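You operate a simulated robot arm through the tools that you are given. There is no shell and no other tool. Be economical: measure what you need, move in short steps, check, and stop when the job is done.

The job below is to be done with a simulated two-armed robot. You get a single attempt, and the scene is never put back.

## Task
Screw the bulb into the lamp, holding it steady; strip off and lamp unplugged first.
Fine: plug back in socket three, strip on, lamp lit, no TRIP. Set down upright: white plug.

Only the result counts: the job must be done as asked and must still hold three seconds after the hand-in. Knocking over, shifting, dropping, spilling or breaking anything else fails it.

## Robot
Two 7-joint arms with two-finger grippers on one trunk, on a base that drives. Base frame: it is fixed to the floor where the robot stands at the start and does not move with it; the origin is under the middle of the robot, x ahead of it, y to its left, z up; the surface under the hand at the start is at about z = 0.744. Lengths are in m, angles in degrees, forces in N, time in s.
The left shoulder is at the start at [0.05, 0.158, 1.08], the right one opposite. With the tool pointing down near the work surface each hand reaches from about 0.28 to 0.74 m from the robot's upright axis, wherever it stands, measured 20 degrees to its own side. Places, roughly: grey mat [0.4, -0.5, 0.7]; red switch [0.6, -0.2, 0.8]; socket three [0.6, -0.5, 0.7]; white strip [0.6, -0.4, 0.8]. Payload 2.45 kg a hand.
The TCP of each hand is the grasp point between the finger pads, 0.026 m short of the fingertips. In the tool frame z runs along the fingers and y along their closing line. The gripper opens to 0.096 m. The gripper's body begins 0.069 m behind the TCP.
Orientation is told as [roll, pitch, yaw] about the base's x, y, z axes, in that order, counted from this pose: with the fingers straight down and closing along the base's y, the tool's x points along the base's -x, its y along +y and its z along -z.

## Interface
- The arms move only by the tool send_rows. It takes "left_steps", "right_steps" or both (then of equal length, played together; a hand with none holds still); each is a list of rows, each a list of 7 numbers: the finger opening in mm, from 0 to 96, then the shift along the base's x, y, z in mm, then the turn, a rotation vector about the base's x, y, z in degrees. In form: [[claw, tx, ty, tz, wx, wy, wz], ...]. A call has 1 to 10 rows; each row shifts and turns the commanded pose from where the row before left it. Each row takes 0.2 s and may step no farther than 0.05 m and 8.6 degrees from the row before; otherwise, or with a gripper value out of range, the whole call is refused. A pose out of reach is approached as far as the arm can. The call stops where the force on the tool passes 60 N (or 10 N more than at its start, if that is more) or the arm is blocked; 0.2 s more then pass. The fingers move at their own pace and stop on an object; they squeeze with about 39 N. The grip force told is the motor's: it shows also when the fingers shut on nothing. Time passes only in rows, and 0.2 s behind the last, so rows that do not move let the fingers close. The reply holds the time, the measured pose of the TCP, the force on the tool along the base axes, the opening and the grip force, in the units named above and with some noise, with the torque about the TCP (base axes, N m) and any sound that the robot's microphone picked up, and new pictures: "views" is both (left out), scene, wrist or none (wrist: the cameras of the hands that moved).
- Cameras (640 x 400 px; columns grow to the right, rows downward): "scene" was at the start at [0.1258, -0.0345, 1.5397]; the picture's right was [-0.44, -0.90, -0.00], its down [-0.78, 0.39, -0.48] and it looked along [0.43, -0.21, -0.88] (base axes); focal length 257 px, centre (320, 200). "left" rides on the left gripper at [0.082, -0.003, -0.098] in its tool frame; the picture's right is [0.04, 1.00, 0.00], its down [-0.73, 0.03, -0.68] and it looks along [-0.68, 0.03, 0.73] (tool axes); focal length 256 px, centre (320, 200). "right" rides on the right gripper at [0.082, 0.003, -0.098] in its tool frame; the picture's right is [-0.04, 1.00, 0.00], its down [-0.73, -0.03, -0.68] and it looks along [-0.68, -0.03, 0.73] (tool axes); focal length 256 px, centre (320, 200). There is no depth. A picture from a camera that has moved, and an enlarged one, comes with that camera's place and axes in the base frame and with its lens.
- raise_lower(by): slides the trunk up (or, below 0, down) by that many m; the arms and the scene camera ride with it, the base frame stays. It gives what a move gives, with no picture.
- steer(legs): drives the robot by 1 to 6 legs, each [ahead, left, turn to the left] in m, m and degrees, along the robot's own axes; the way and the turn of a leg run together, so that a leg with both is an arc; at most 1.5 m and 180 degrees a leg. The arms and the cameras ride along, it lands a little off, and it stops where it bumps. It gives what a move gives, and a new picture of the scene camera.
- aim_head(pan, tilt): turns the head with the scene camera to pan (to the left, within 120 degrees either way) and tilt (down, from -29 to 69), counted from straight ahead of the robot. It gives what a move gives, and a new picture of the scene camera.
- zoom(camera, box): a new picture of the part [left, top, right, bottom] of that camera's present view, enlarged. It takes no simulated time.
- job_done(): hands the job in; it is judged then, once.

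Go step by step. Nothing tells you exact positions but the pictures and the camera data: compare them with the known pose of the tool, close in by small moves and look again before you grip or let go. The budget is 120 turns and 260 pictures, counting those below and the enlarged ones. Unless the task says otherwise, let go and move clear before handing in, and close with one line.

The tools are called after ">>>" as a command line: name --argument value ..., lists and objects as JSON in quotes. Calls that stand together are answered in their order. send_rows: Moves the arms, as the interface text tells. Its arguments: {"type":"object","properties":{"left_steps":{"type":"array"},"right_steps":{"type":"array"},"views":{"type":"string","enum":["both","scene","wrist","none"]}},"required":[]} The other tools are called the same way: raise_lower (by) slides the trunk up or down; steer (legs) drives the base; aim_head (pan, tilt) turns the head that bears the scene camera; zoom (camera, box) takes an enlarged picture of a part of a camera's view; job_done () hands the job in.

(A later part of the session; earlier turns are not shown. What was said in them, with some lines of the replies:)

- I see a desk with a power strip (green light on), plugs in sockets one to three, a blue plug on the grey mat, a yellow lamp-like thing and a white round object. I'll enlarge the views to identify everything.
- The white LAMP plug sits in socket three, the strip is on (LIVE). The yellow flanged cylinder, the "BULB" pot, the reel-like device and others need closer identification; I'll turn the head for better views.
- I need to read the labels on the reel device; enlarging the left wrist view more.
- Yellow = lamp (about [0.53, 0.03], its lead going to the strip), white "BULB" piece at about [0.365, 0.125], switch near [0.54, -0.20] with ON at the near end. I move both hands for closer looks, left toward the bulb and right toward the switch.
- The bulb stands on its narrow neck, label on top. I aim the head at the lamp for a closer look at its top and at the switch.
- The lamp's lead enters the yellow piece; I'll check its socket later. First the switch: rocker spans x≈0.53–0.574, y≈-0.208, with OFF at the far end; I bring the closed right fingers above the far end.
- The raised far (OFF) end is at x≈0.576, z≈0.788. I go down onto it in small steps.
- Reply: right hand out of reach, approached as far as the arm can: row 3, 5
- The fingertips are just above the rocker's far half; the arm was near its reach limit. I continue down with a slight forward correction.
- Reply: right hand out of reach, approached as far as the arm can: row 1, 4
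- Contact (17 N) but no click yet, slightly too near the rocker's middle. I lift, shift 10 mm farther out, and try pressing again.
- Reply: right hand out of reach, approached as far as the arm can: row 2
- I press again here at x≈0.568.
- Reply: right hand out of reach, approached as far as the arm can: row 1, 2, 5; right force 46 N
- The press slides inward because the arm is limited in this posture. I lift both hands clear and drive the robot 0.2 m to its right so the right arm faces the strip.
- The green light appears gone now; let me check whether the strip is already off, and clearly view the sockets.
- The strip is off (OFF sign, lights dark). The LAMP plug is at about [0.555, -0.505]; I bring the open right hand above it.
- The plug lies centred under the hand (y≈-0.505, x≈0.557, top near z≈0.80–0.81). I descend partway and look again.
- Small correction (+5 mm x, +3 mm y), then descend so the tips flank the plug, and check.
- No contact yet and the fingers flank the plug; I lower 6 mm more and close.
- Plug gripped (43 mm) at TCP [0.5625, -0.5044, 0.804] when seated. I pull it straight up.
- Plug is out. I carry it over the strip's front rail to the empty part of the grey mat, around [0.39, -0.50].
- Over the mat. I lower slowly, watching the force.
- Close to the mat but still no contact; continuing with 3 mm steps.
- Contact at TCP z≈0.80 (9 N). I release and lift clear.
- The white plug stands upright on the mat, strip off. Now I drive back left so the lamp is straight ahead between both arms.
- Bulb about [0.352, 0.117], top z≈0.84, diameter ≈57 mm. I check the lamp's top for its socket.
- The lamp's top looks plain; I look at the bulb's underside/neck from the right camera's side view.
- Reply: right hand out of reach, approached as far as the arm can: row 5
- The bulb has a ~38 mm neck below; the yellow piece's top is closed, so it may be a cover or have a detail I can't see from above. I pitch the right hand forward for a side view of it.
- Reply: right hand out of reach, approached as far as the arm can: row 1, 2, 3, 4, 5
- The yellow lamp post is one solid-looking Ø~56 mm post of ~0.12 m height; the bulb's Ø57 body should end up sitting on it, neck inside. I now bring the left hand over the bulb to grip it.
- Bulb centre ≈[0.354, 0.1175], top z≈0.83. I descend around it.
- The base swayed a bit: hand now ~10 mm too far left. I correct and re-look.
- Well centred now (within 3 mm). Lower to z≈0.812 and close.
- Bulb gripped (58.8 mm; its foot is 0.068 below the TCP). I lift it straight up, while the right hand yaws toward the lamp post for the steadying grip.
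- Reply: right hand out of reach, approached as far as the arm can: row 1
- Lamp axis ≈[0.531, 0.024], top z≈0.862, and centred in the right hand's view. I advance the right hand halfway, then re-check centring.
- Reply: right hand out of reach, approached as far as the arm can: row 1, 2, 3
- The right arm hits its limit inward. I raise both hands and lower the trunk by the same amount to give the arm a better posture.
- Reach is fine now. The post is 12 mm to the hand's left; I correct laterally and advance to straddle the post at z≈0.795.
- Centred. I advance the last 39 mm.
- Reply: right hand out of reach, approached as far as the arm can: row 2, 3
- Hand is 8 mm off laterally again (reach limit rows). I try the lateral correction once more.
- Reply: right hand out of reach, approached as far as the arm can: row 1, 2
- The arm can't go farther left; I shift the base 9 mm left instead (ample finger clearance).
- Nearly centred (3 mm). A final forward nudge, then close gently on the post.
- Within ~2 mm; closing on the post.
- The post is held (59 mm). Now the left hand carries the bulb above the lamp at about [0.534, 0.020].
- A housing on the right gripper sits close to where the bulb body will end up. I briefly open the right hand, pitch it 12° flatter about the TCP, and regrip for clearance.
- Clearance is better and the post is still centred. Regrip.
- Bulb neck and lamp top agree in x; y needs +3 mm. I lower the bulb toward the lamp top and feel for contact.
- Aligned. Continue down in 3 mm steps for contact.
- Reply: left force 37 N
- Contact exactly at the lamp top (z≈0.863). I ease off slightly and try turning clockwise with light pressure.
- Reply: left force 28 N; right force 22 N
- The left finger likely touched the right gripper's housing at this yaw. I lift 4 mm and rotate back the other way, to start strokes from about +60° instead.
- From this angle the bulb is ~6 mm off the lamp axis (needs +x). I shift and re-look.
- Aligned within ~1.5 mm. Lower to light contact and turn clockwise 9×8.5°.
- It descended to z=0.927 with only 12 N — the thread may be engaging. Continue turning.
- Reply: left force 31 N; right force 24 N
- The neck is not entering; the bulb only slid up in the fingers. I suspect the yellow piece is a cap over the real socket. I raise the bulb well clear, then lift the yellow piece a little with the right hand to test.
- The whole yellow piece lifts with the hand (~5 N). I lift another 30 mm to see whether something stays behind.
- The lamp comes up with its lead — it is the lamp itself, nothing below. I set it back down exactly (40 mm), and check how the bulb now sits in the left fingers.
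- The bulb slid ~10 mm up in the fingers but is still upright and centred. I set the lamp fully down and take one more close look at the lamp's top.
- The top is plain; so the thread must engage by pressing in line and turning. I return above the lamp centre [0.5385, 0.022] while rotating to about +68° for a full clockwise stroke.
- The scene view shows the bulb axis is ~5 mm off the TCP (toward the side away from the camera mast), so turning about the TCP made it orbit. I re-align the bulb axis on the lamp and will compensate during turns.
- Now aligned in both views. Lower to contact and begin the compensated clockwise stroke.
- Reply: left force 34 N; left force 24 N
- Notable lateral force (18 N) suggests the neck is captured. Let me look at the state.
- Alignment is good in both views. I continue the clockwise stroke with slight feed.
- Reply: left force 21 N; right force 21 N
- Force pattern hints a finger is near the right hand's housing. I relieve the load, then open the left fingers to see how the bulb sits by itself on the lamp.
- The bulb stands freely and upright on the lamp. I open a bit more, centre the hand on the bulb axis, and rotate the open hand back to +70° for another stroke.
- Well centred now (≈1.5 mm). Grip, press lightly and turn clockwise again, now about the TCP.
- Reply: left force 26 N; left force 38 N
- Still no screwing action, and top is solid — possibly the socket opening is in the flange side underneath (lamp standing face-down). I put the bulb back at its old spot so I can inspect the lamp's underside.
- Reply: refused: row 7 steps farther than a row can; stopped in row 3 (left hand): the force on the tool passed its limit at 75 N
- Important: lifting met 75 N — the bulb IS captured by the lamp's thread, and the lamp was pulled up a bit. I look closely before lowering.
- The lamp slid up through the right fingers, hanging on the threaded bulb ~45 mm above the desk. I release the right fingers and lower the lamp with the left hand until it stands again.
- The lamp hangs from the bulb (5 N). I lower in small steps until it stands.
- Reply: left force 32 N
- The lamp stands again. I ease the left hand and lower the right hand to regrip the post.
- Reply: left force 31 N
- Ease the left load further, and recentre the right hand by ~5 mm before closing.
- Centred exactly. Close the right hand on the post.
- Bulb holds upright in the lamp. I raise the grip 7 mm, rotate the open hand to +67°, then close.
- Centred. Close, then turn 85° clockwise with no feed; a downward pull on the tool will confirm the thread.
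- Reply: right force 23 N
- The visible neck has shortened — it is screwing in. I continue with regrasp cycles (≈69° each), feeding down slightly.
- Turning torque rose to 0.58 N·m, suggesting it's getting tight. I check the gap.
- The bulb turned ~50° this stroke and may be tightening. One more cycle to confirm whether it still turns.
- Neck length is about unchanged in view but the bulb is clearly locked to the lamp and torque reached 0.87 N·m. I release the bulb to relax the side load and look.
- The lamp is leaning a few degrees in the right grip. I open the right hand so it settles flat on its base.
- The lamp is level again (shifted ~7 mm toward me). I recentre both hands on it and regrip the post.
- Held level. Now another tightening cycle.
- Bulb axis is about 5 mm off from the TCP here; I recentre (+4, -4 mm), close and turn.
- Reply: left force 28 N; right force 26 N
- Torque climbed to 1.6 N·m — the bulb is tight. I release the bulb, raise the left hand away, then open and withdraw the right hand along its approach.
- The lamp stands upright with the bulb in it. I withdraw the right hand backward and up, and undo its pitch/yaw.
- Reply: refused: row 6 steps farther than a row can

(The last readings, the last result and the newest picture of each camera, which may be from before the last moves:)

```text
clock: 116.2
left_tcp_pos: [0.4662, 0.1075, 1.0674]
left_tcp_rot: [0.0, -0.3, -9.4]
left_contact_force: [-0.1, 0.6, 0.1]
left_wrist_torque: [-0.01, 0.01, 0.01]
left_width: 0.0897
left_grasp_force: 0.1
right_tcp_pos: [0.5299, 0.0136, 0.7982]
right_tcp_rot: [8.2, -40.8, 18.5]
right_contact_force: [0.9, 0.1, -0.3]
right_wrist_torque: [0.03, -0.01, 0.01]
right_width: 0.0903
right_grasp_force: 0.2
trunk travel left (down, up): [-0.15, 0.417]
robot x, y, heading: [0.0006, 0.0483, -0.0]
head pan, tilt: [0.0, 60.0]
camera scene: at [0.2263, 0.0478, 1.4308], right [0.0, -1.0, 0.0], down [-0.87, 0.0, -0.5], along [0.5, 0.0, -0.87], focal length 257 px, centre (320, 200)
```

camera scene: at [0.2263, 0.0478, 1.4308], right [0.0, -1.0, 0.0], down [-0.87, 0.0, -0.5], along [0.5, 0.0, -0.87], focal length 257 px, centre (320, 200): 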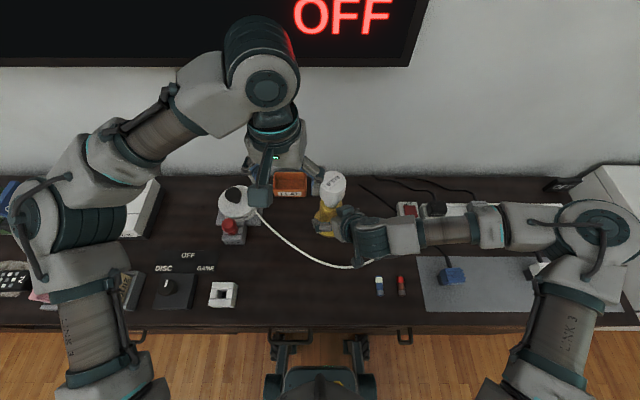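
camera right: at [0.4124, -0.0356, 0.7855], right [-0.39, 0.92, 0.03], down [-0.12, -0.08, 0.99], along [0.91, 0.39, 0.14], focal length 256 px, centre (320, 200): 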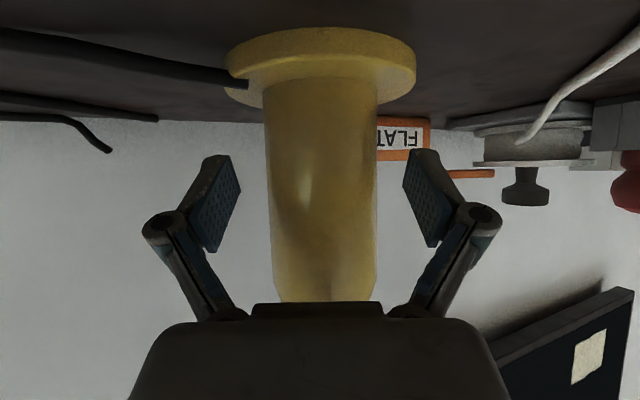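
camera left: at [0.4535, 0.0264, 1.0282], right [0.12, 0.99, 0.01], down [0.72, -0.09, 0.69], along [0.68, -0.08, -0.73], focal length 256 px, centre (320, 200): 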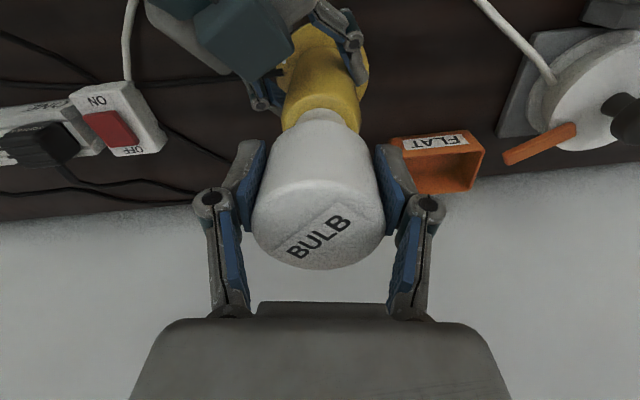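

The second call rotated the hand in place, but nothing was touched. Now the retreat, with legal steps.

>>> send_rows --right_steps '[[96, -20, -9, 3, 0, 0, 0], [96, -25, -11, 5, 0, 0, 0], [96, -25, -11, 8, 0, 0, 0], [96, -20, -10, 20, 0, 0, 0], [96, -10, -10, 40, 0, 0, 0], [96, 0, -25, 35, 0, 0, 0], [96, 0, -30, 30, 0, 0, 0]]' --views "scene"

>>> zoom --camera "scene" --box '[270, 150, 390, 240]'

```text
clock: 117.8
left_tcp_pos: [0.4659, 0.1051, 1.0681]
left_tcp_rot: [0.2, -0.4, -9.3]
left_contact_force: [-0.1, -0.5, 0.6]
left_wrist_torque: [0.04, -0.04, -0.01]
left_width: 0.0899
left_grasp_force: 0.0
right_tcp_pos: [0.438, -0.0899, 0.9402]
right_tcp_rot: [8.4, -41.0, 18.4]
right_contact_force: [1.2, 0.5, 1.0]
right_wrist_torque: [0.03, -0.01, 0.06]
right_width: 0.0961
right_grasp_force: 0.0
right hand out of reach, approached as far as the arm can: row 4, 5
trunk travel left (down, up): [-0.15, 0.417]
robot x, y, heading: [-0.0016, 0.05, 0.2]
head pan, tilt: [0.0, 60.0]
camera scene: at [0.2238, 0.0448, 1.4312], right [0.0, -1.0, 0.0], down [-0.87, 0.0, -0.5], along [0.5, 0.0, -0.87], focal length 257 px, centre (320, 200)
```

scene: 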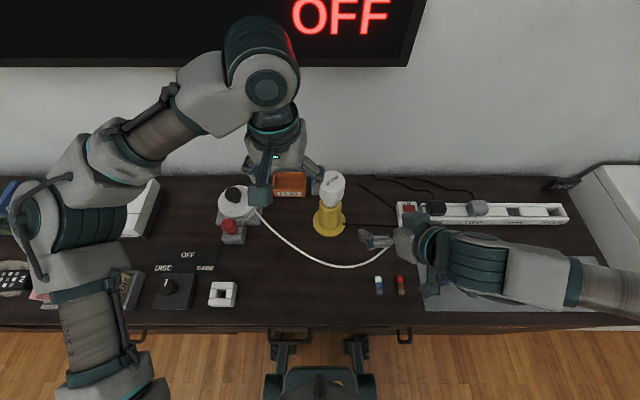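

```text
4.44 times, centred on (330, 195) of scene
camera zoom: at [0.2238, 0.0448, 1.4312], right [0.0, -1.0, 0.0], down [-0.87, 0.0, -0.5], along [0.5, 0.0, -0.87], focal length 1142 px, centre (276, 222)
```

zoom: 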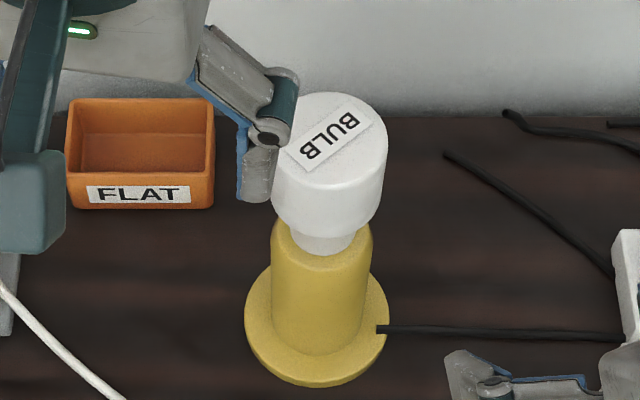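

The lamp stands free with the bulb in it. I bring the right hand back to straight down, raise the trunk, then drive right to the strip.

>>> send_rows --right_steps '[[96, 0, -10, 5, 0, 0, -8], [96, 0, -10, 5, 0, 0, -8], [96, 0, -10, 5, 0, 0, -2.4], [96, 0, 0, 5, 0, 8.2, 0], [96, 0, 0, 5, 0, 8.2, 0], [96, 0, 0, 5, 0, 8.2, 0], [96, 0, 0, 5, 0, 8.2, 0], [96, 0, 0, 0, 0, 8.2, 0], [96, 0, 0, 0, -8.4, 0, 0], [96, 0, 0, 0, 0, 0, 0]]' --views "none"

>>> raise_lower --by 0.1

>>> steer --legs '[[0, -0.3, 0]]'

```text
clock: 120.0
left_tcp_pos: [0.4672, 0.109, 1.0672]
left_tcp_rot: [0.1, -0.4, -9.3]
left_contact_force: [0.2, 0.6, 1.3]
left_wrist_torque: [0.04, 0.0, 0.05]
left_width: 0.09
left_grasp_force: 0.0
right_tcp_pos: [0.4402, -0.1171, 0.975]
right_tcp_rot: [-0.3, 0.2, 0.1]
right_contact_force: [0.3, -0.7, -0.4]
right_wrist_torque: [-0.02, -0.01, -0.03]
right_width: 0.0961
right_grasp_force: 0.0
trunk travel left (down, up): [-0.15, 0.417]
robot x, y, heading: [-0.0012, 0.0472, 0.0]
head pan, tilt: [0.0, 60.0]
```

```text
clock: 121.4
left_tcp_pos: [0.4682, 0.107, 1.1678]
left_tcp_rot: [0.3, -0.2, -9.3]
left_contact_force: [0.6, 0.7, -0.6]
left_wrist_torque: [-0.03, 0.03, 0.04]
left_width: 0.09
left_grasp_force: 0.0
right_tcp_pos: [0.4405, -0.1191, 1.0731]
right_tcp_rot: [-0.1, 0.3, 0.1]
right_contact_force: [0.3, 0.1, -0.2]
right_wrist_torque: [-0.02, 0.0, -0.01]
right_width: 0.0961
right_grasp_force: 0.1
trunk travel left (down, up): [-0.25, 0.317]
robot x, y, heading: [-0.0024, 0.0461, -0.1]
head pan, tilt: [0.0, 60.0]
```

```text
clock: 123.4
left_tcp_pos: [0.4673, -0.1642, 1.1686]
left_tcp_rot: [-1.0, -0.6, -8.9]
left_contact_force: [0.5, 0.6, 0.6]
left_wrist_torque: [-0.07, 0.08, 0.02]
left_width: 0.0898
left_grasp_force: 0.0
right_tcp_pos: [0.4408, -0.3927, 1.0753]
right_tcp_rot: [-1.4, 0.1, 0.4]
right_contact_force: [-0.9, 0.4, 0.7]
right_wrist_torque: [-0.06, -0.02, 0.02]
right_width: 0.0959
right_grasp_force: 0.0
trunk travel left (down, up): [-0.25, 0.317]
robot x, y, heading: [-0.0014, -0.2472, 0.3]
head pan, tilt: [0.0, 60.0]
camera scene: at [0.1352, -0.2217, 1.5404], right [0.01, -1.0, 0.02], down [-0.87, -0.01, -0.5], along [0.5, -0.01, -0.87], focal length 257 px, centre (320, 200)
```

scene: 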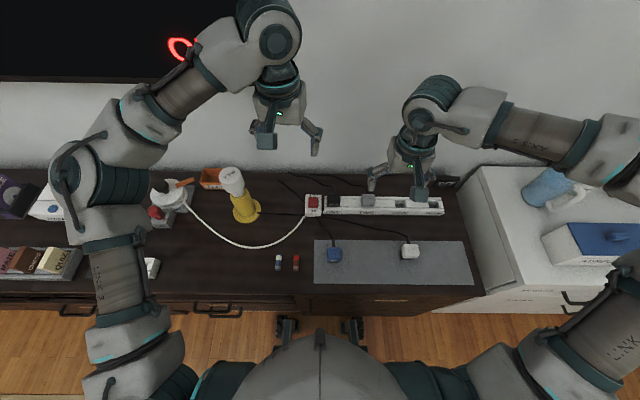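

The plug stands upright on the mat. I move the right hand above it.

>>> send_rows --right_steps '[[96, -10, -20, -34, 0, 0, 0], [96, -10, -20, -34, 0, 0, 0], [96, -10, -20, -34, 0, 0, 0], [96, -10, -20, -34, 0, 0, 0], [96, -10, -15, -34, 0, 0, 0], [96, 0, 0, 0, 0, 0, 0]]' --views "wrist"

```text
clock: 124.8
left_tcp_pos: [0.464, -0.1999, 1.1729]
left_tcp_rot: [0.6, -0.6, -9.0]
left_contact_force: [-0.5, -0.9, -0.4]
left_wrist_torque: [0.07, -0.02, 0.01]
left_width: 0.09
left_grasp_force: 0.0
right_tcp_pos: [0.3851, -0.5172, 0.9029]
right_tcp_rot: [0.2, -0.2, 0.2]
right_contact_force: [-0.7, -0.9, -0.1]
right_wrist_torque: [0.02, -0.02, 0.0]
right_width: 0.0961
right_grasp_force: 0.0
trunk travel left (down, up): [-0.25, 0.317]
robot x, y, heading: [0.003, -0.2527, 0.3]
head pan, tilt: [0.0, 60.0]
camera right: at [0.3035, -0.5148, 1.0011], right [0.04, 1.0, 0.0], down [0.73, -0.03, 0.68], along [0.68, -0.02, -0.73], focal length 256 px, centre (320, 200)
```

right: 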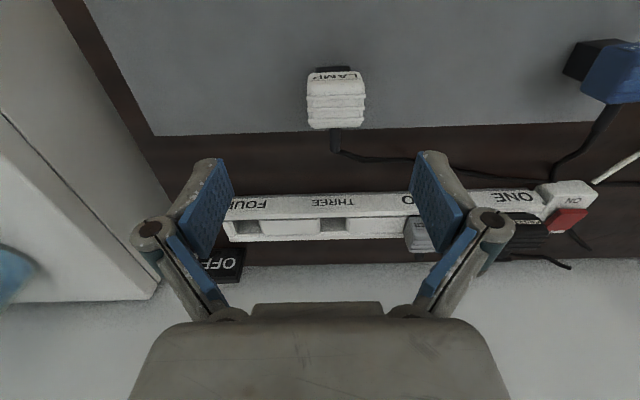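

Plug still at [0.389, -0.504]. I correct and descend to just above, then check.

>>> send_rows --right_steps '[[96, 4, 13, -20, 0, 0, 0], [96, 0, 0, -25, 0, 0, 0], [96, 0, 0, -15, 0, 0, 0], [96, 0, 0, 0, 0, 0, 0], [96, 0, 0, 0, 0, 0, 0]]' --views "wrist"

```text
clock: 126.0
left_tcp_pos: [0.4635, -0.1673, 1.1703]
left_tcp_rot: [-0.7, -0.8, -8.9]
left_contact_force: [0.8, 0.9, 0.5]
left_wrist_torque: [-0.05, 0.05, 0.01]
left_width: 0.0902
left_grasp_force: 0.1
right_tcp_pos: [0.3904, -0.4805, 0.8487]
right_tcp_rot: [-1.1, -0.1, 0.6]
right_contact_force: [-0.1, 0.7, 0.1]
right_wrist_torque: [-0.03, 0.01, 0.01]
right_width: 0.096
right_grasp_force: 0.2
trunk travel left (down, up): [-0.25, 0.317]
robot x, y, heading: [0.002, -0.2435, 0.2]
head pan, tilt: [0.0, 60.0]
camera right: at [0.3081, -0.4748, 0.9457], right [0.03, 1.0, -0.02], down [0.73, -0.01, 0.68], along [0.68, -0.04, -0.73], focal length 256 px, centre (320, 200)
```

right: 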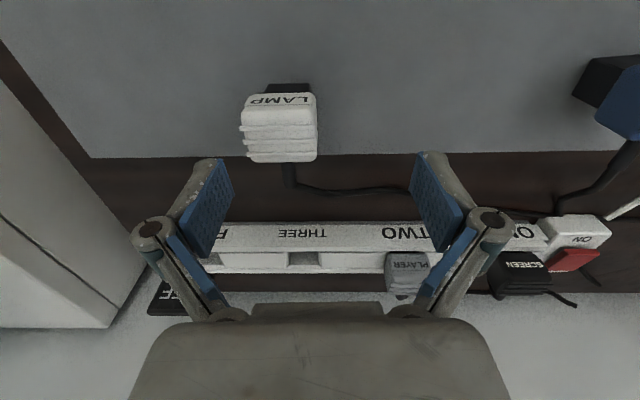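

The robot is still rocking sideways after the drive. I wait for it to settle.

>>> send_rows --right_steps '[[96, 0, 0, 0, 0, 0, 0], [96, 0, 0, 0, 0, 0, 0], [96, 0, 0, 0, 0, 0, 0], [96, 0, 0, 0, 0, 0, 0], [96, 0, 0, 0, 0, 0, 0], [96, 0, 0, 0, 0, 0, 0], [96, 0, 0, 0, 0, 0, 0], [96, 0, 0, 0, 0, 0, 0], [96, 0, 0, 0, 0, 0, 0], [96, 0, 0, 0, 0, 0, 0]]' --views "none"

>>> send_rows --right_steps '[[96, 0, 0, 0, 0, 0, 0], [96, 0, 0, 0, 0, 0, 0], [96, 0, 0, 0, 0, 0, 0], [96, 0, 0, 0, 0, 0, 0]]' --views "none"

>>> send_rows --right_steps '[[96, 0, 0, 0, 0, 0, 0], [96, 0, 0, 0, 0, 0, 0], [96, 0, 0, 0, 0, 0, 0]]' --views "wrist"

```text
clock: 128.2
left_tcp_pos: [0.4632, -0.1955, 1.1722]
left_tcp_rot: [0.6, -0.5, -9.0]
left_contact_force: [-0.4, -1.3, -0.5]
left_wrist_torque: [0.05, -0.02, 0.02]
left_width: 0.0903
left_grasp_force: 0.1
right_tcp_pos: [0.3907, -0.5013, 0.843]
right_tcp_rot: [0.0, 0.0, 0.3]
right_contact_force: [-0.1, 0.1, 0.5]
right_wrist_torque: [0.03, -0.02, -0.02]
right_width: 0.096
right_grasp_force: 0.0
trunk travel left (down, up): [-0.25, 0.317]
robot x, y, heading: [-0.0003, -0.2475, 0.3]
head pan, tilt: [0.0, 60.0]
```

```text
clock: 129.2
left_tcp_pos: [0.4626, -0.1903, 1.1718]
left_tcp_rot: [0.4, -0.5, -8.9]
left_contact_force: [-0.3, -0.7, 0.2]
left_wrist_torque: [-0.02, -0.03, 0.01]
left_width: 0.09
left_grasp_force: 0.1
right_tcp_pos: [0.3893, -0.4978, 0.8434]
right_tcp_rot: [0.0, -0.1, 0.2]
right_contact_force: [0.5, -0.8, 0.9]
right_wrist_torque: [-0.04, 0.0, 0.02]
right_width: 0.0959
right_grasp_force: 0.2
trunk travel left (down, up): [-0.25, 0.317]
robot x, y, heading: [0.003, -0.2492, 0.2]
head pan, tilt: [0.0, 60.0]
```

```text
clock: 130.0
left_tcp_pos: [0.4627, -0.1921, 1.1717]
left_tcp_rot: [0.3, -0.6, -8.9]
left_contact_force: [-0.4, -0.9, 0.3]
left_wrist_torque: [0.05, -0.04, 0.02]
left_width: 0.0899
left_grasp_force: 0.1
right_tcp_pos: [0.3917, -0.4981, 0.8449]
right_tcp_rot: [-0.1, -0.1, 0.3]
right_contact_force: [-0.6, -0.4, -0.6]
right_wrist_torque: [0.06, 0.02, -0.01]
right_width: 0.0963
right_grasp_force: 0.0
trunk travel left (down, up): [-0.25, 0.317]
robot x, y, heading: [0.001, -0.2485, 0.3]
head pan, tilt: [0.0, 60.0]
camera right: at [0.3083, -0.4951, 0.9417], right [0.03, 1.0, 0.0], down [0.73, -0.02, 0.68], along [0.68, -0.03, -0.73], focal length 256 px, centre (320, 200)
```

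right: 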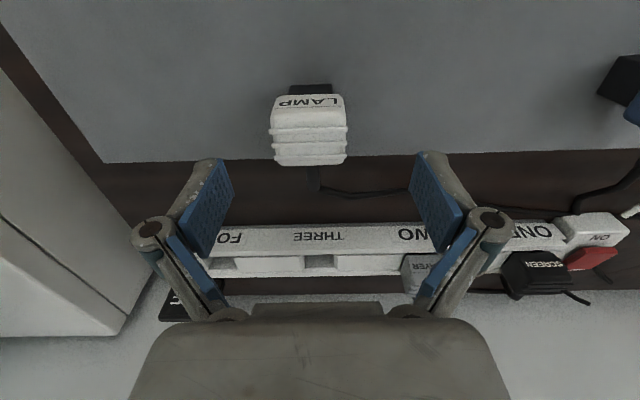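

Settled. Correct -6.5 mm in y, descend to z≈0.80 and grip the plug.

>>> send_rows --right_steps '[[96, -1, -6.5, -10, 0, 0, 0], [96, 0, 0, -15, 0, 0, 0], [96, 0, 0, -12, 0, 0, 0], [96, 0, 0, -7, 0, 0, 0], [60, 0, 0, 0, 0, 0, 0], [30, 0, 0, 0, 0, 0, 0], [0, 0, 0, 0, 0, 0, 0]]' --views "wrist"

```text
clock: 131.6
left_tcp_pos: [0.4631, -0.1851, 1.1707]
left_tcp_rot: [0.1, -0.7, -8.9]
left_contact_force: [0.2, -0.2, -0.3]
left_wrist_torque: [-0.02, 0.02, 0.01]
left_width: 0.0901
left_grasp_force: 0.0
right_tcp_pos: [0.3902, -0.4985, 0.8021]
right_tcp_rot: [-0.3, -0.1, 0.4]
right_contact_force: [0.0, 2.2, 3.3]
right_wrist_torque: [0.18, 0.0, 0.01]
right_width: 0.0428
right_grasp_force: 38.7
trunk travel left (down, up): [-0.25, 0.317]
robot x, y, heading: [-0.0014, -0.2493, 0.1]
head pan, tilt: [0.0, 60.0]
camera right: at [0.3076, -0.4954, 0.8998], right [0.03, 1.0, -0.01], down [0.73, -0.02, 0.68], along [0.68, -0.03, -0.73], focal length 256 px, centre (320, 200)
```

right: 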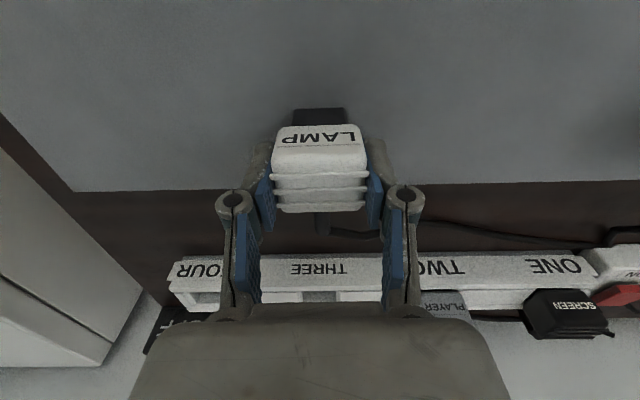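

Plug gripped as before. Lift and carry it over socket three at [0.5625, -0.5044].

>>> send_rows --right_steps '[[0, 0, 0, 20, 0, 0, 0], [0, 0, 0, 35, 0, 0, 0], [0, 0, 0, 30, 0, 0, 0], [0, 40, -1, 0, 0, 0, 0], [0, 40, -1, 0, 0, 0, 0], [0, 40, -1, 0, 0, 0, 0], [0, 40, -1, 0, 0, 0, 0], [0, 12, 0, 0, 0, 0, 0], [0, 0, 0, 0, 0, 0, 0], [0, 0, 0, 0, 0, 0, 0]]' --views "wrist"

>>> zoom --camera "scene" --box '[340, 140, 460, 215]'

```text
clock: 133.8
left_tcp_pos: [0.4639, -0.1845, 1.1709]
left_tcp_rot: [0.1, -0.7, -8.8]
left_contact_force: [-0.2, -0.1, 0.7]
left_wrist_torque: [0.01, 0.03, 0.03]
left_width: 0.0899
left_grasp_force: 0.1
right_tcp_pos: [0.5631, -0.5016, 0.886]
right_tcp_rot: [-0.4, 0.0, 0.4]
right_contact_force: [0.4, -0.6, -0.3]
right_wrist_torque: [0.0, 0.0, -0.03]
right_width: 0.0431
right_grasp_force: 39.3
trunk travel left (down, up): [-0.25, 0.317]
robot x, y, heading: [-0.0012, -0.2428, 0.4]
head pan, tilt: [0.0, 60.0]
camera right: at [0.481, -0.498, 0.9844], right [0.03, 1.0, -0.01], down [0.73, -0.02, 0.68], along [0.68, -0.03, -0.73], focal length 256 px, centre (320, 200)
```

right: 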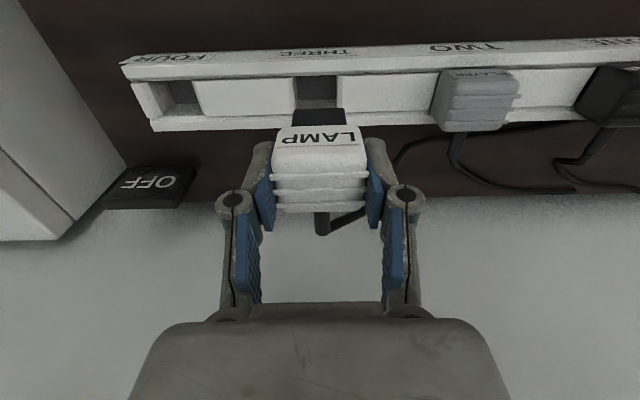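

```text
5.33 times, centred on (400, 178) of scene
camera zoom: at [0.1367, -0.2486, 1.5405], right [0.01, -1.0, 0.0], down [-0.87, 0.0, -0.5], along [0.5, 0.0, -0.87], focal length 1370 px, centre (-107, 320)
```

zoom: 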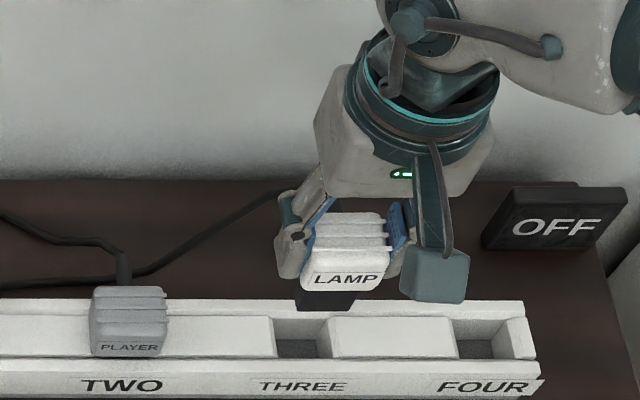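

Plug over the socket; needs about -2.8 mm in y (matching the recorded seat pose). I descend to just above the hole and check.

>>> send_rows --right_steps '[[0, -0.5, -2.8, -15, 0, 0, 0], [0, 0, 0, -15, 0, 0, 0], [0, 0, 0, -8, 0, 0, 0], [0, 0, 0, 0, 0, 0, 0], [0, 0, 0, 0, 0, 0, 0]]' --views "none"

>>> zoom --camera "right" --box '[240, 60, 400, 160]'

>>> zoom --camera "scene" --box '[360, 160, 440, 215]'

```text
clock: 135.0
left_tcp_pos: [0.4639, -0.1842, 1.1712]
left_tcp_rot: [0.1, -0.7, -8.9]
left_contact_force: [0.0, 0.0, 0.5]
left_wrist_torque: [0.0, 0.01, 0.0]
left_width: 0.0899
left_grasp_force: 0.0
right_tcp_pos: [0.5629, -0.5057, 0.8485]
right_tcp_rot: [-0.3, -0.1, 0.5]
right_contact_force: [-0.7, 0.2, -0.7]
right_wrist_torque: [0.01, -0.02, 0.01]
right_width: 0.0429
right_grasp_force: 38.7
trunk travel left (down, up): [-0.25, 0.317]
robot x, y, heading: [0.0029, -0.2482, 0.1]
head pan, tilt: [0.0, 60.0]
```

```text
4.00 times, centred on (320, 110) of right
camera zoom: at [0.4806, -0.5022, 0.9458], right [0.03, 1.0, -0.01], down [0.73, -0.02, 0.68], along [0.68, -0.03, -0.73], focal length 1024 px, centre (320, 560)
```

zoom: 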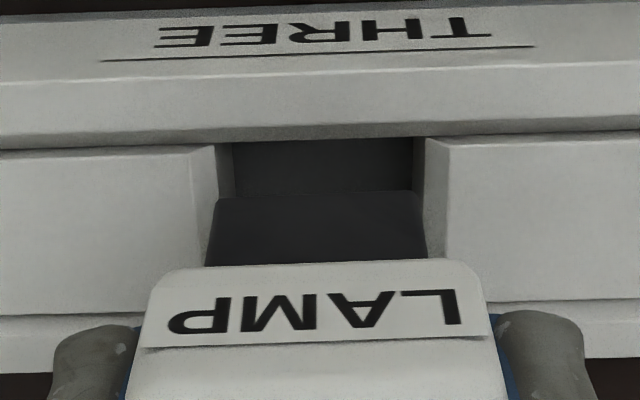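

```text
7.27 times, centred on (400, 188) of scene
camera zoom: at [0.1364, -0.2487, 1.5406], right [0.01, -1.0, 0.0], down [-0.87, 0.0, -0.5], along [0.5, 0.0, -0.87], focal length 1868 px, centre (-262, 291)
```

zoom: 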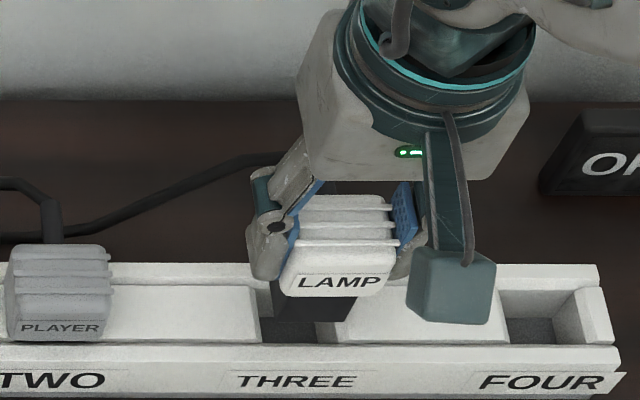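

Plug base and hole are centred. Descend into the socket.

>>> send_rows --right_steps '[[0, 0, 0.6, -10, 0, 0, 0], [0, 0, 0, -10, 0, 0, 0], [0, 0, 0, -6, 0, 0, 0], [0, 0, 0, -5, 0, 0, 0], [0, 0, 0, -4, 0, 0, 0], [0, 0, 0, -4, 0, 0, 0]]' --views "none"

```text
clock: 136.4
left_tcp_pos: [0.4646, -0.1855, 1.1709]
left_tcp_rot: [0.1, -0.6, -8.9]
left_contact_force: [-0.6, -0.7, -0.7]
left_wrist_torque: [0.02, -0.02, 0.02]
left_width: 0.0899
left_grasp_force: 0.1
right_tcp_pos: [0.5614, -0.5045, 0.8093]
right_tcp_rot: [-0.4, 0.0, 0.4]
right_contact_force: [-1.0, -0.1, -1.0]
right_wrist_torque: [-0.01, -0.01, -0.03]
right_width: 0.0428
right_grasp_force: 38.8
trunk travel left (down, up): [-0.25, 0.317]
robot x, y, heading: [0.0004, -0.2464, 0.3]
head pan, tilt: [0.0, 60.0]
```

No resistance; it's entering. Continue the last few mm until it bottoms.

>>> send_rows --right_steps '[[0, 0, 0, -2, 0, 0, 0], [0, 0, 0, -2, 0, 0, 0], [0, 0, 0, -2, 0, 0, 0], [0, 0, 0, -2, 0, 0, 0]]' --views "wrist"

>>> zoom --camera "scene" --box '[340, 160, 440, 222]'

```text
clock: 137.4
left_tcp_pos: [0.4612, -0.1846, 1.1736]
left_tcp_rot: [0.0, -0.8, -8.9]
left_contact_force: [0.2, 0.0, 0.2]
left_wrist_torque: [-0.03, -0.03, 0.02]
left_width: 0.0899
left_grasp_force: 0.0
right_tcp_pos: [0.5617, -0.5049, 0.8062]
right_tcp_rot: [-0.3, -0.5, 0.3]
right_contact_force: [-1.5, -4.9, 27.6]
right_wrist_torque: [-0.02, 0.15, -0.12]
right_width: 0.043
right_grasp_force: 38.6
trunk travel left (down, up): [-0.25, 0.317]
robot x, y, heading: [0.0019, -0.248, 0.2]
head pan, tilt: [0.0, 60.0]
camera right: at [0.4792, -0.5005, 0.9033], right [0.04, 1.0, -0.01], down [0.73, -0.02, 0.69], along [0.69, -0.03, -0.73], focal length 256 px, centre (320, 200)
```

right: 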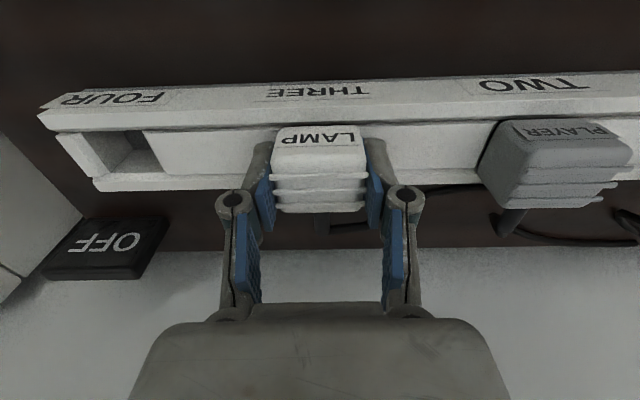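

```text
6.40 times, centred on (390, 191) of scene
camera zoom: at [0.1308, -0.2476, 1.5416], right [0.01, -1.0, 0.0], down [-0.87, 0.0, -0.5], along [0.5, 0.0, -0.87], focal length 1644 px, centre (-128, 258)
```

zoom: 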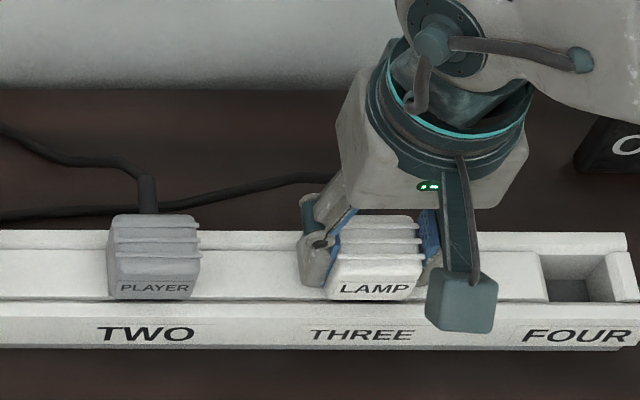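

Seated flush at the same height as before. Release, lift clear, and drive back left so the right hand can press ON.

>>> send_rows --right_steps '[[0, 0, 0, 1.5, 0, 0, 0], [60, 0, 0, 0, 0, 0, 0], [80, 0, 0, 0, 0, 0, 0], [80, 0, 0, 15, 0, 0, 0], [80, 0, 0, 30, 0, 0, 0], [80, -10, 0, 40, 0, 0, 0], [40, -15, 0, 40, 0, 0, 0], [0, -20, 0, 40, 0, 0, 0], [0, -20, 0, 30, 0, 0, 0]]' --views "wrist"

>>> steer --legs '[[0, 0.22, 0]]'

```text
clock: 139.4
left_tcp_pos: [0.4618, -0.1851, 1.1723]
left_tcp_rot: [0.1, -0.7, -9.0]
left_contact_force: [-0.2, 0.2, -0.2]
left_wrist_torque: [0.02, -0.01, -0.02]
left_width: 0.0899
left_grasp_force: 0.1
right_tcp_pos: [0.4947, -0.5038, 0.9977]
right_tcp_rot: [-0.4, -0.1, 0.4]
right_contact_force: [-0.6, 0.4, 0.1]
right_wrist_torque: [0.02, -0.04, 0.01]
right_width: 0.0
right_grasp_force: 28.8
trunk travel left (down, up): [-0.25, 0.317]
robot x, y, heading: [-0.0009, -0.2473, 0.2]
head pan, tilt: [0.0, 60.0]
camera right: at [0.4123, -0.5, 1.0956], right [0.03, 1.0, -0.01], down [0.73, -0.02, 0.68], along [0.68, -0.03, -0.73], focal length 256 px, centre (320, 200)
```

right: 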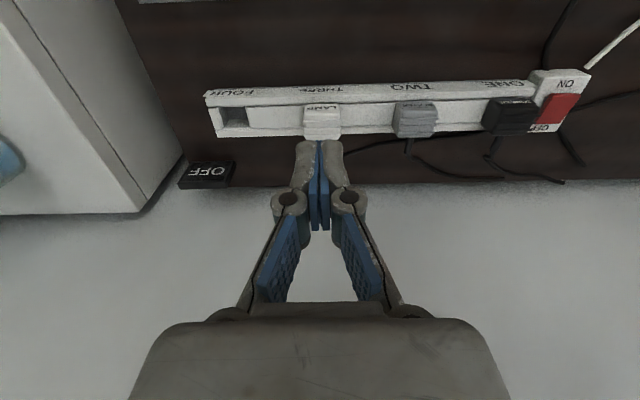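

```text
clock: 141.1
left_tcp_pos: [0.4637, 0.0337, 1.1717]
left_tcp_rot: [0.1, -0.7, -8.9]
left_contact_force: [0.2, 0.4, -1.2]
left_wrist_torque: [-0.01, 0.01, 0.0]
left_width: 0.0899
left_grasp_force: 0.1
right_tcp_pos: [0.4941, -0.2862, 0.9971]
right_tcp_rot: [-0.4, -0.1, 0.4]
right_contact_force: [0.0, -0.1, -0.4]
right_wrist_torque: [-0.02, 0.03, -0.04]
right_width: 0.0002
right_grasp_force: 28.6
trunk travel left (down, up): [-0.25, 0.317]
robot x, y, heading: [0.0013, -0.0329, 0.1]
head pan, tilt: [0.0, 60.0]
camera scene: at [0.1346, -0.0319, 1.5406], right [0.01, -1.0, 0.0], down [-0.87, 0.0, -0.5], along [0.5, 0.0, -0.87], focal length 257 px, centre (320, 200)
```

scene: 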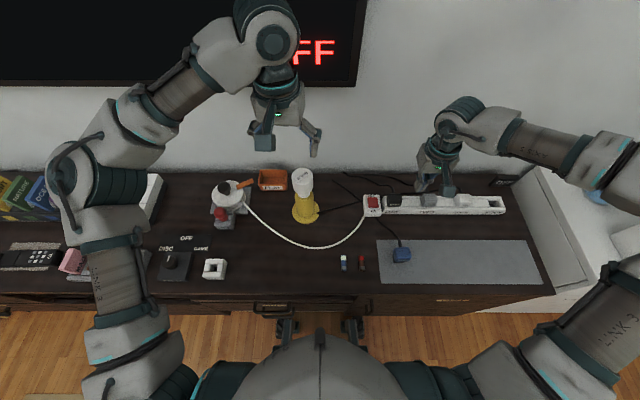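

Now the right closed fingers go above the rocker's near (ON) end at [0.543, -0.208].

>>> send_rows --right_steps '[[0, 10, 16, -25, 0, 0, 0], [0, 10, 16, -25, 0, 0, 0], [0, 10, 16, -30, 0, 0, 0], [0, 10, 15, -30, 0, 0, 0], [0, 9, 15, -30, 0, 0, 0], [0, 0, 0, 0, 0, 0, 0], [0, 0, 0, 0, 0, 0, 0]]' --views "wrist"

```text
clock: 142.7
left_tcp_pos: [0.4588, 0.0332, 1.1731]
left_tcp_rot: [0.0, -0.9, -8.8]
left_contact_force: [0.1, 1.1, -0.7]
left_wrist_torque: [0.0, 0.02, 0.0]
left_width: 0.0903
left_grasp_force: 0.1
right_tcp_pos: [0.5407, -0.2084, 0.8586]
right_tcp_rot: [-0.5, -0.3, 0.4]
right_contact_force: [-0.4, -0.2, 0.2]
right_wrist_torque: [-0.02, 0.02, -0.01]
right_width: 0.0
right_grasp_force: 28.7
trunk travel left (down, up): [-0.25, 0.317]
robot x, y, heading: [0.0013, -0.0276, 0.3]
head pan, tilt: [0.0, 60.0]
camera right: at [0.4582, -0.2038, 0.9556], right [0.03, 1.0, -0.01], down [0.73, -0.02, 0.68], along [0.68, -0.03, -0.73], focal length 256 px, centre (320, 200)
```

right: 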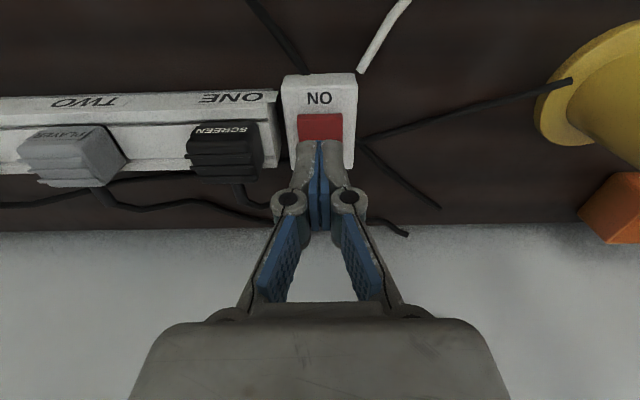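

Aligned over the near end. Press down slowly.

>>> send_rows --right_steps '[[0, 1, 0, -20, 0, 0, 0], [0, 0, 0, -18, 0, 0, 0], [0, 0, 0, -4, 0, 0, 0], [0, 0, 0, -4, 0, 0, 0], [0, 0, 0, -3, 0, 0, 0], [0, 0, 0, -3, 0, 0, 0], [0, 0, 0, -3, 0, 0, 0]]' --views "both"

```text
clock: 144.3
left_tcp_pos: [0.4591, 0.0339, 1.1727]
left_tcp_rot: [-0.1, -1.0, -8.9]
left_contact_force: [0.3, 0.3, 0.5]
left_wrist_torque: [0.0, 0.02, -0.04]
left_width: 0.0901
left_grasp_force: 0.0
right_tcp_pos: [0.5353, -0.2141, 0.807]
right_tcp_rot: [-0.4, -0.4, 0.4]
right_contact_force: [0.6, 0.6, 1.9]
right_wrist_torque: [0.01, 0.0, 0.0]
right_width: 0.0001
right_grasp_force: 29.1
right hand out of reach, approached as far as the arm can: row 2, 5
trunk travel left (down, up): [-0.25, 0.317]
robot x, y, heading: [-0.0035, -0.029, 0.5]
head pan, tilt: [0.0, 60.0]
camera scene: at [0.1351, -0.0317, 1.5406], right [0.01, -1.0, 0.0], down [-0.87, 0.0, -0.5], along [0.5, 0.0, -0.87], focal length 257 px, centre (320, 200)
camera right: at [0.4526, -0.2102, 0.905], right [0.03, 1.0, -0.01], down [0.73, -0.02, 0.68], along [0.68, -0.03, -0.73], focal length 256 px, centre (320, 200)
```

scene: 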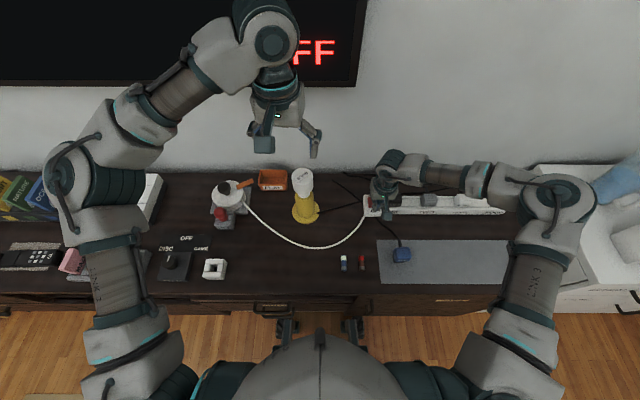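
right: 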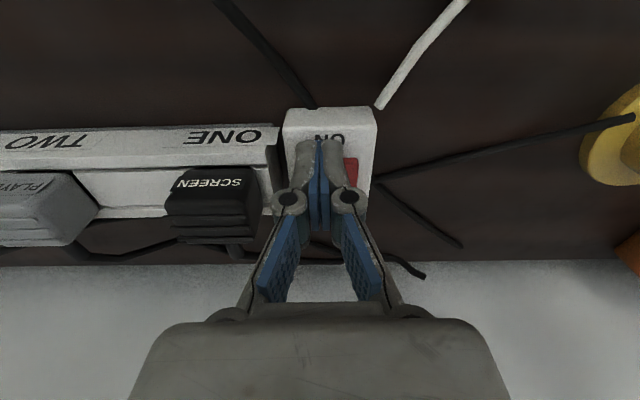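

Reach-limit drift of ~6 mm; I nudge forward/left and press on.

>>> send_rows --right_steps '[[0, 5, 4, 2, 0, 0, 0], [0, 2, 2, -3, 0, 0, 0], [0, 0, 0, -4, 0, 0, 0], [0, 0, 0, -4, 0, 0, 0], [0, 0, 0, -3, 0, 0, 0]]' --views "scene"

```text
clock: 145.5
left_tcp_pos: [0.4568, 0.0342, 1.1751]
left_tcp_rot: [0.0, -0.9, -8.9]
left_contact_force: [0.0, 0.0, -1.0]
left_wrist_torque: [-0.01, 0.02, 0.01]
left_width: 0.0901
left_grasp_force: 0.0
right_tcp_pos: [0.5348, -0.2159, 0.805]
right_tcp_rot: [-0.3, -0.8, 0.3]
right_contact_force: [2.1, -1.1, 16.9]
right_wrist_torque: [-0.02, -0.26, 0.0]
right_width: 0.0061
right_grasp_force: 28.6
right hand out of reach, approached as far as the arm can: row 1, 2, 4
trunk travel left (down, up): [-0.25, 0.317]
robot x, y, heading: [-0.0006, -0.0322, 0.4]
head pan, tilt: [0.0, 60.0]
camera scene: at [0.1324, -0.0309, 1.5412], right [0.01, -1.0, 0.0], down [-0.87, 0.0, -0.5], along [0.5, 0.0, -0.87], focal length 257 px, centre (320, 200)
```

scene: 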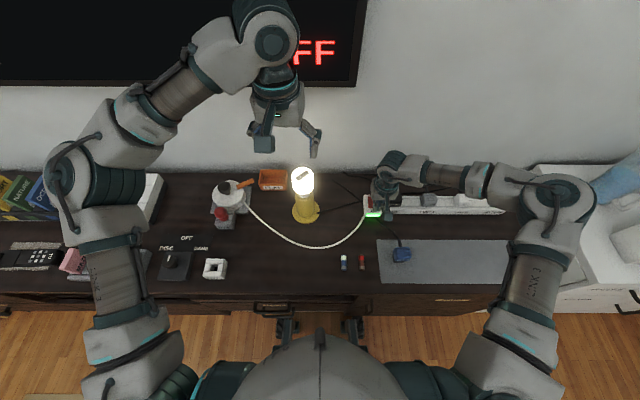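

The lamp is lit and the strip is on. I lift the right hand straight up and check the strip sign.

>>> send_rows --right_steps '[[0, 0, 0, 15, 0, 0, 0], [0, -5, 0, 30, 0, 0, 0], [0, -10, 0, 40, 0, 0, 0], [0, -15, -5, 40, 0, 0, 0], [0, -20, -10, 40, 0, 0, 0], [0, -20, 0, 40, 0, 0, 0], [0, 0, 0, 0, 0, 0, 0]]' --views "both"

>>> zoom --camera "scene" --box '[280, 150, 520, 290]'

```text
clock: 147.1
left_tcp_pos: [0.4597, 0.0316, 1.1723]
left_tcp_rot: [0.1, -0.8, -8.9]
left_contact_force: [0.3, 0.5, -0.7]
left_wrist_torque: [-0.03, 0.01, 0.02]
left_width: 0.0902
left_grasp_force: 0.0
right_tcp_pos: [0.4664, -0.2333, 1.0073]
right_tcp_rot: [-0.5, -0.1, 0.4]
right_contact_force: [-0.2, 0.2, -0.6]
right_wrist_torque: [-0.03, 0.03, 0.0]
right_width: 0.0001
right_grasp_force: 28.4
trunk travel left (down, up): [-0.25, 0.317]
robot x, y, heading: [-0.0005, -0.0263, 0.4]
head pan, tilt: [0.0, 60.0]
camera scene: at [0.1354, -0.0319, 1.5404], right [0.01, -1.0, 0.0], down [-0.87, 0.0, -0.5], along [0.5, 0.0, -0.87], focal length 257 px, centre (320, 200)
camera right: at [0.3844, -0.2293, 1.1041], right [0.03, 1.0, -0.01], down [0.73, -0.02, 0.68], along [0.68, -0.03, -0.73], focal length 256 px, centre (320, 200)
```

scene: 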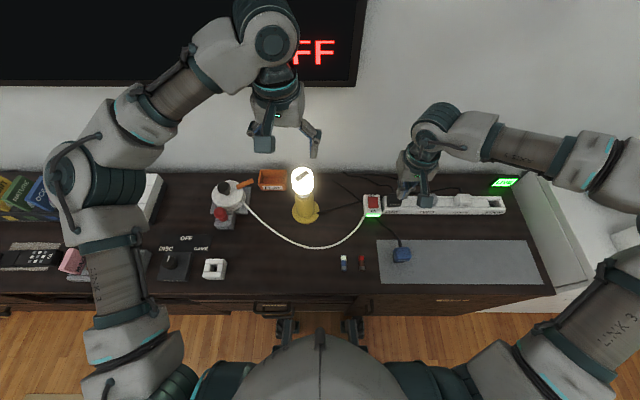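
right: 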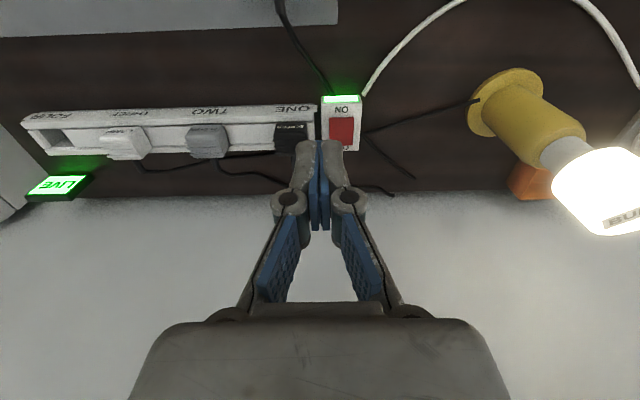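

```text
2.67 times, centred on (400, 220) of scene
camera zoom: at [0.1354, -0.0319, 1.5404], right [0.01, -1.0, 0.0], down [-0.87, 0.0, -0.5], along [0.5, 0.0, -0.87], focal length 685 px, centre (107, 147)
```

zoom: 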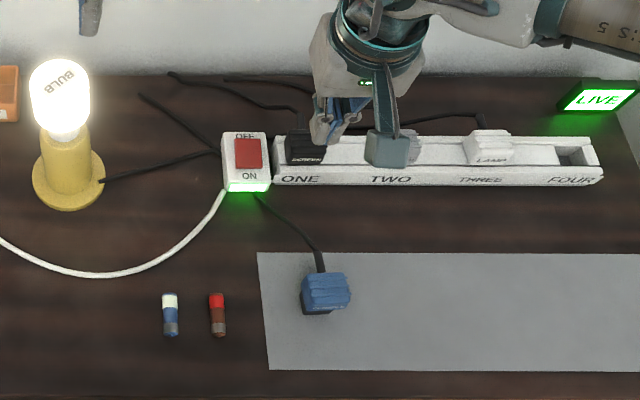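

The sign reads LIVE, the lamp is lit, the LAMP plug sits in socket three, and both hands are clear. I'm handing in.

>>> job_done

```text
The job is handed in.
```

The bulb is screwed tight into the lamp and lit. The white plug, which stood upright on the mat while it was out, is back in socket three, and the strip is on and showing LIVE with no TRIP. The lamp was lifted by accident once while I was screwing the bulb in. It now stands upright, about 1 cm from where it started and slightly turned.
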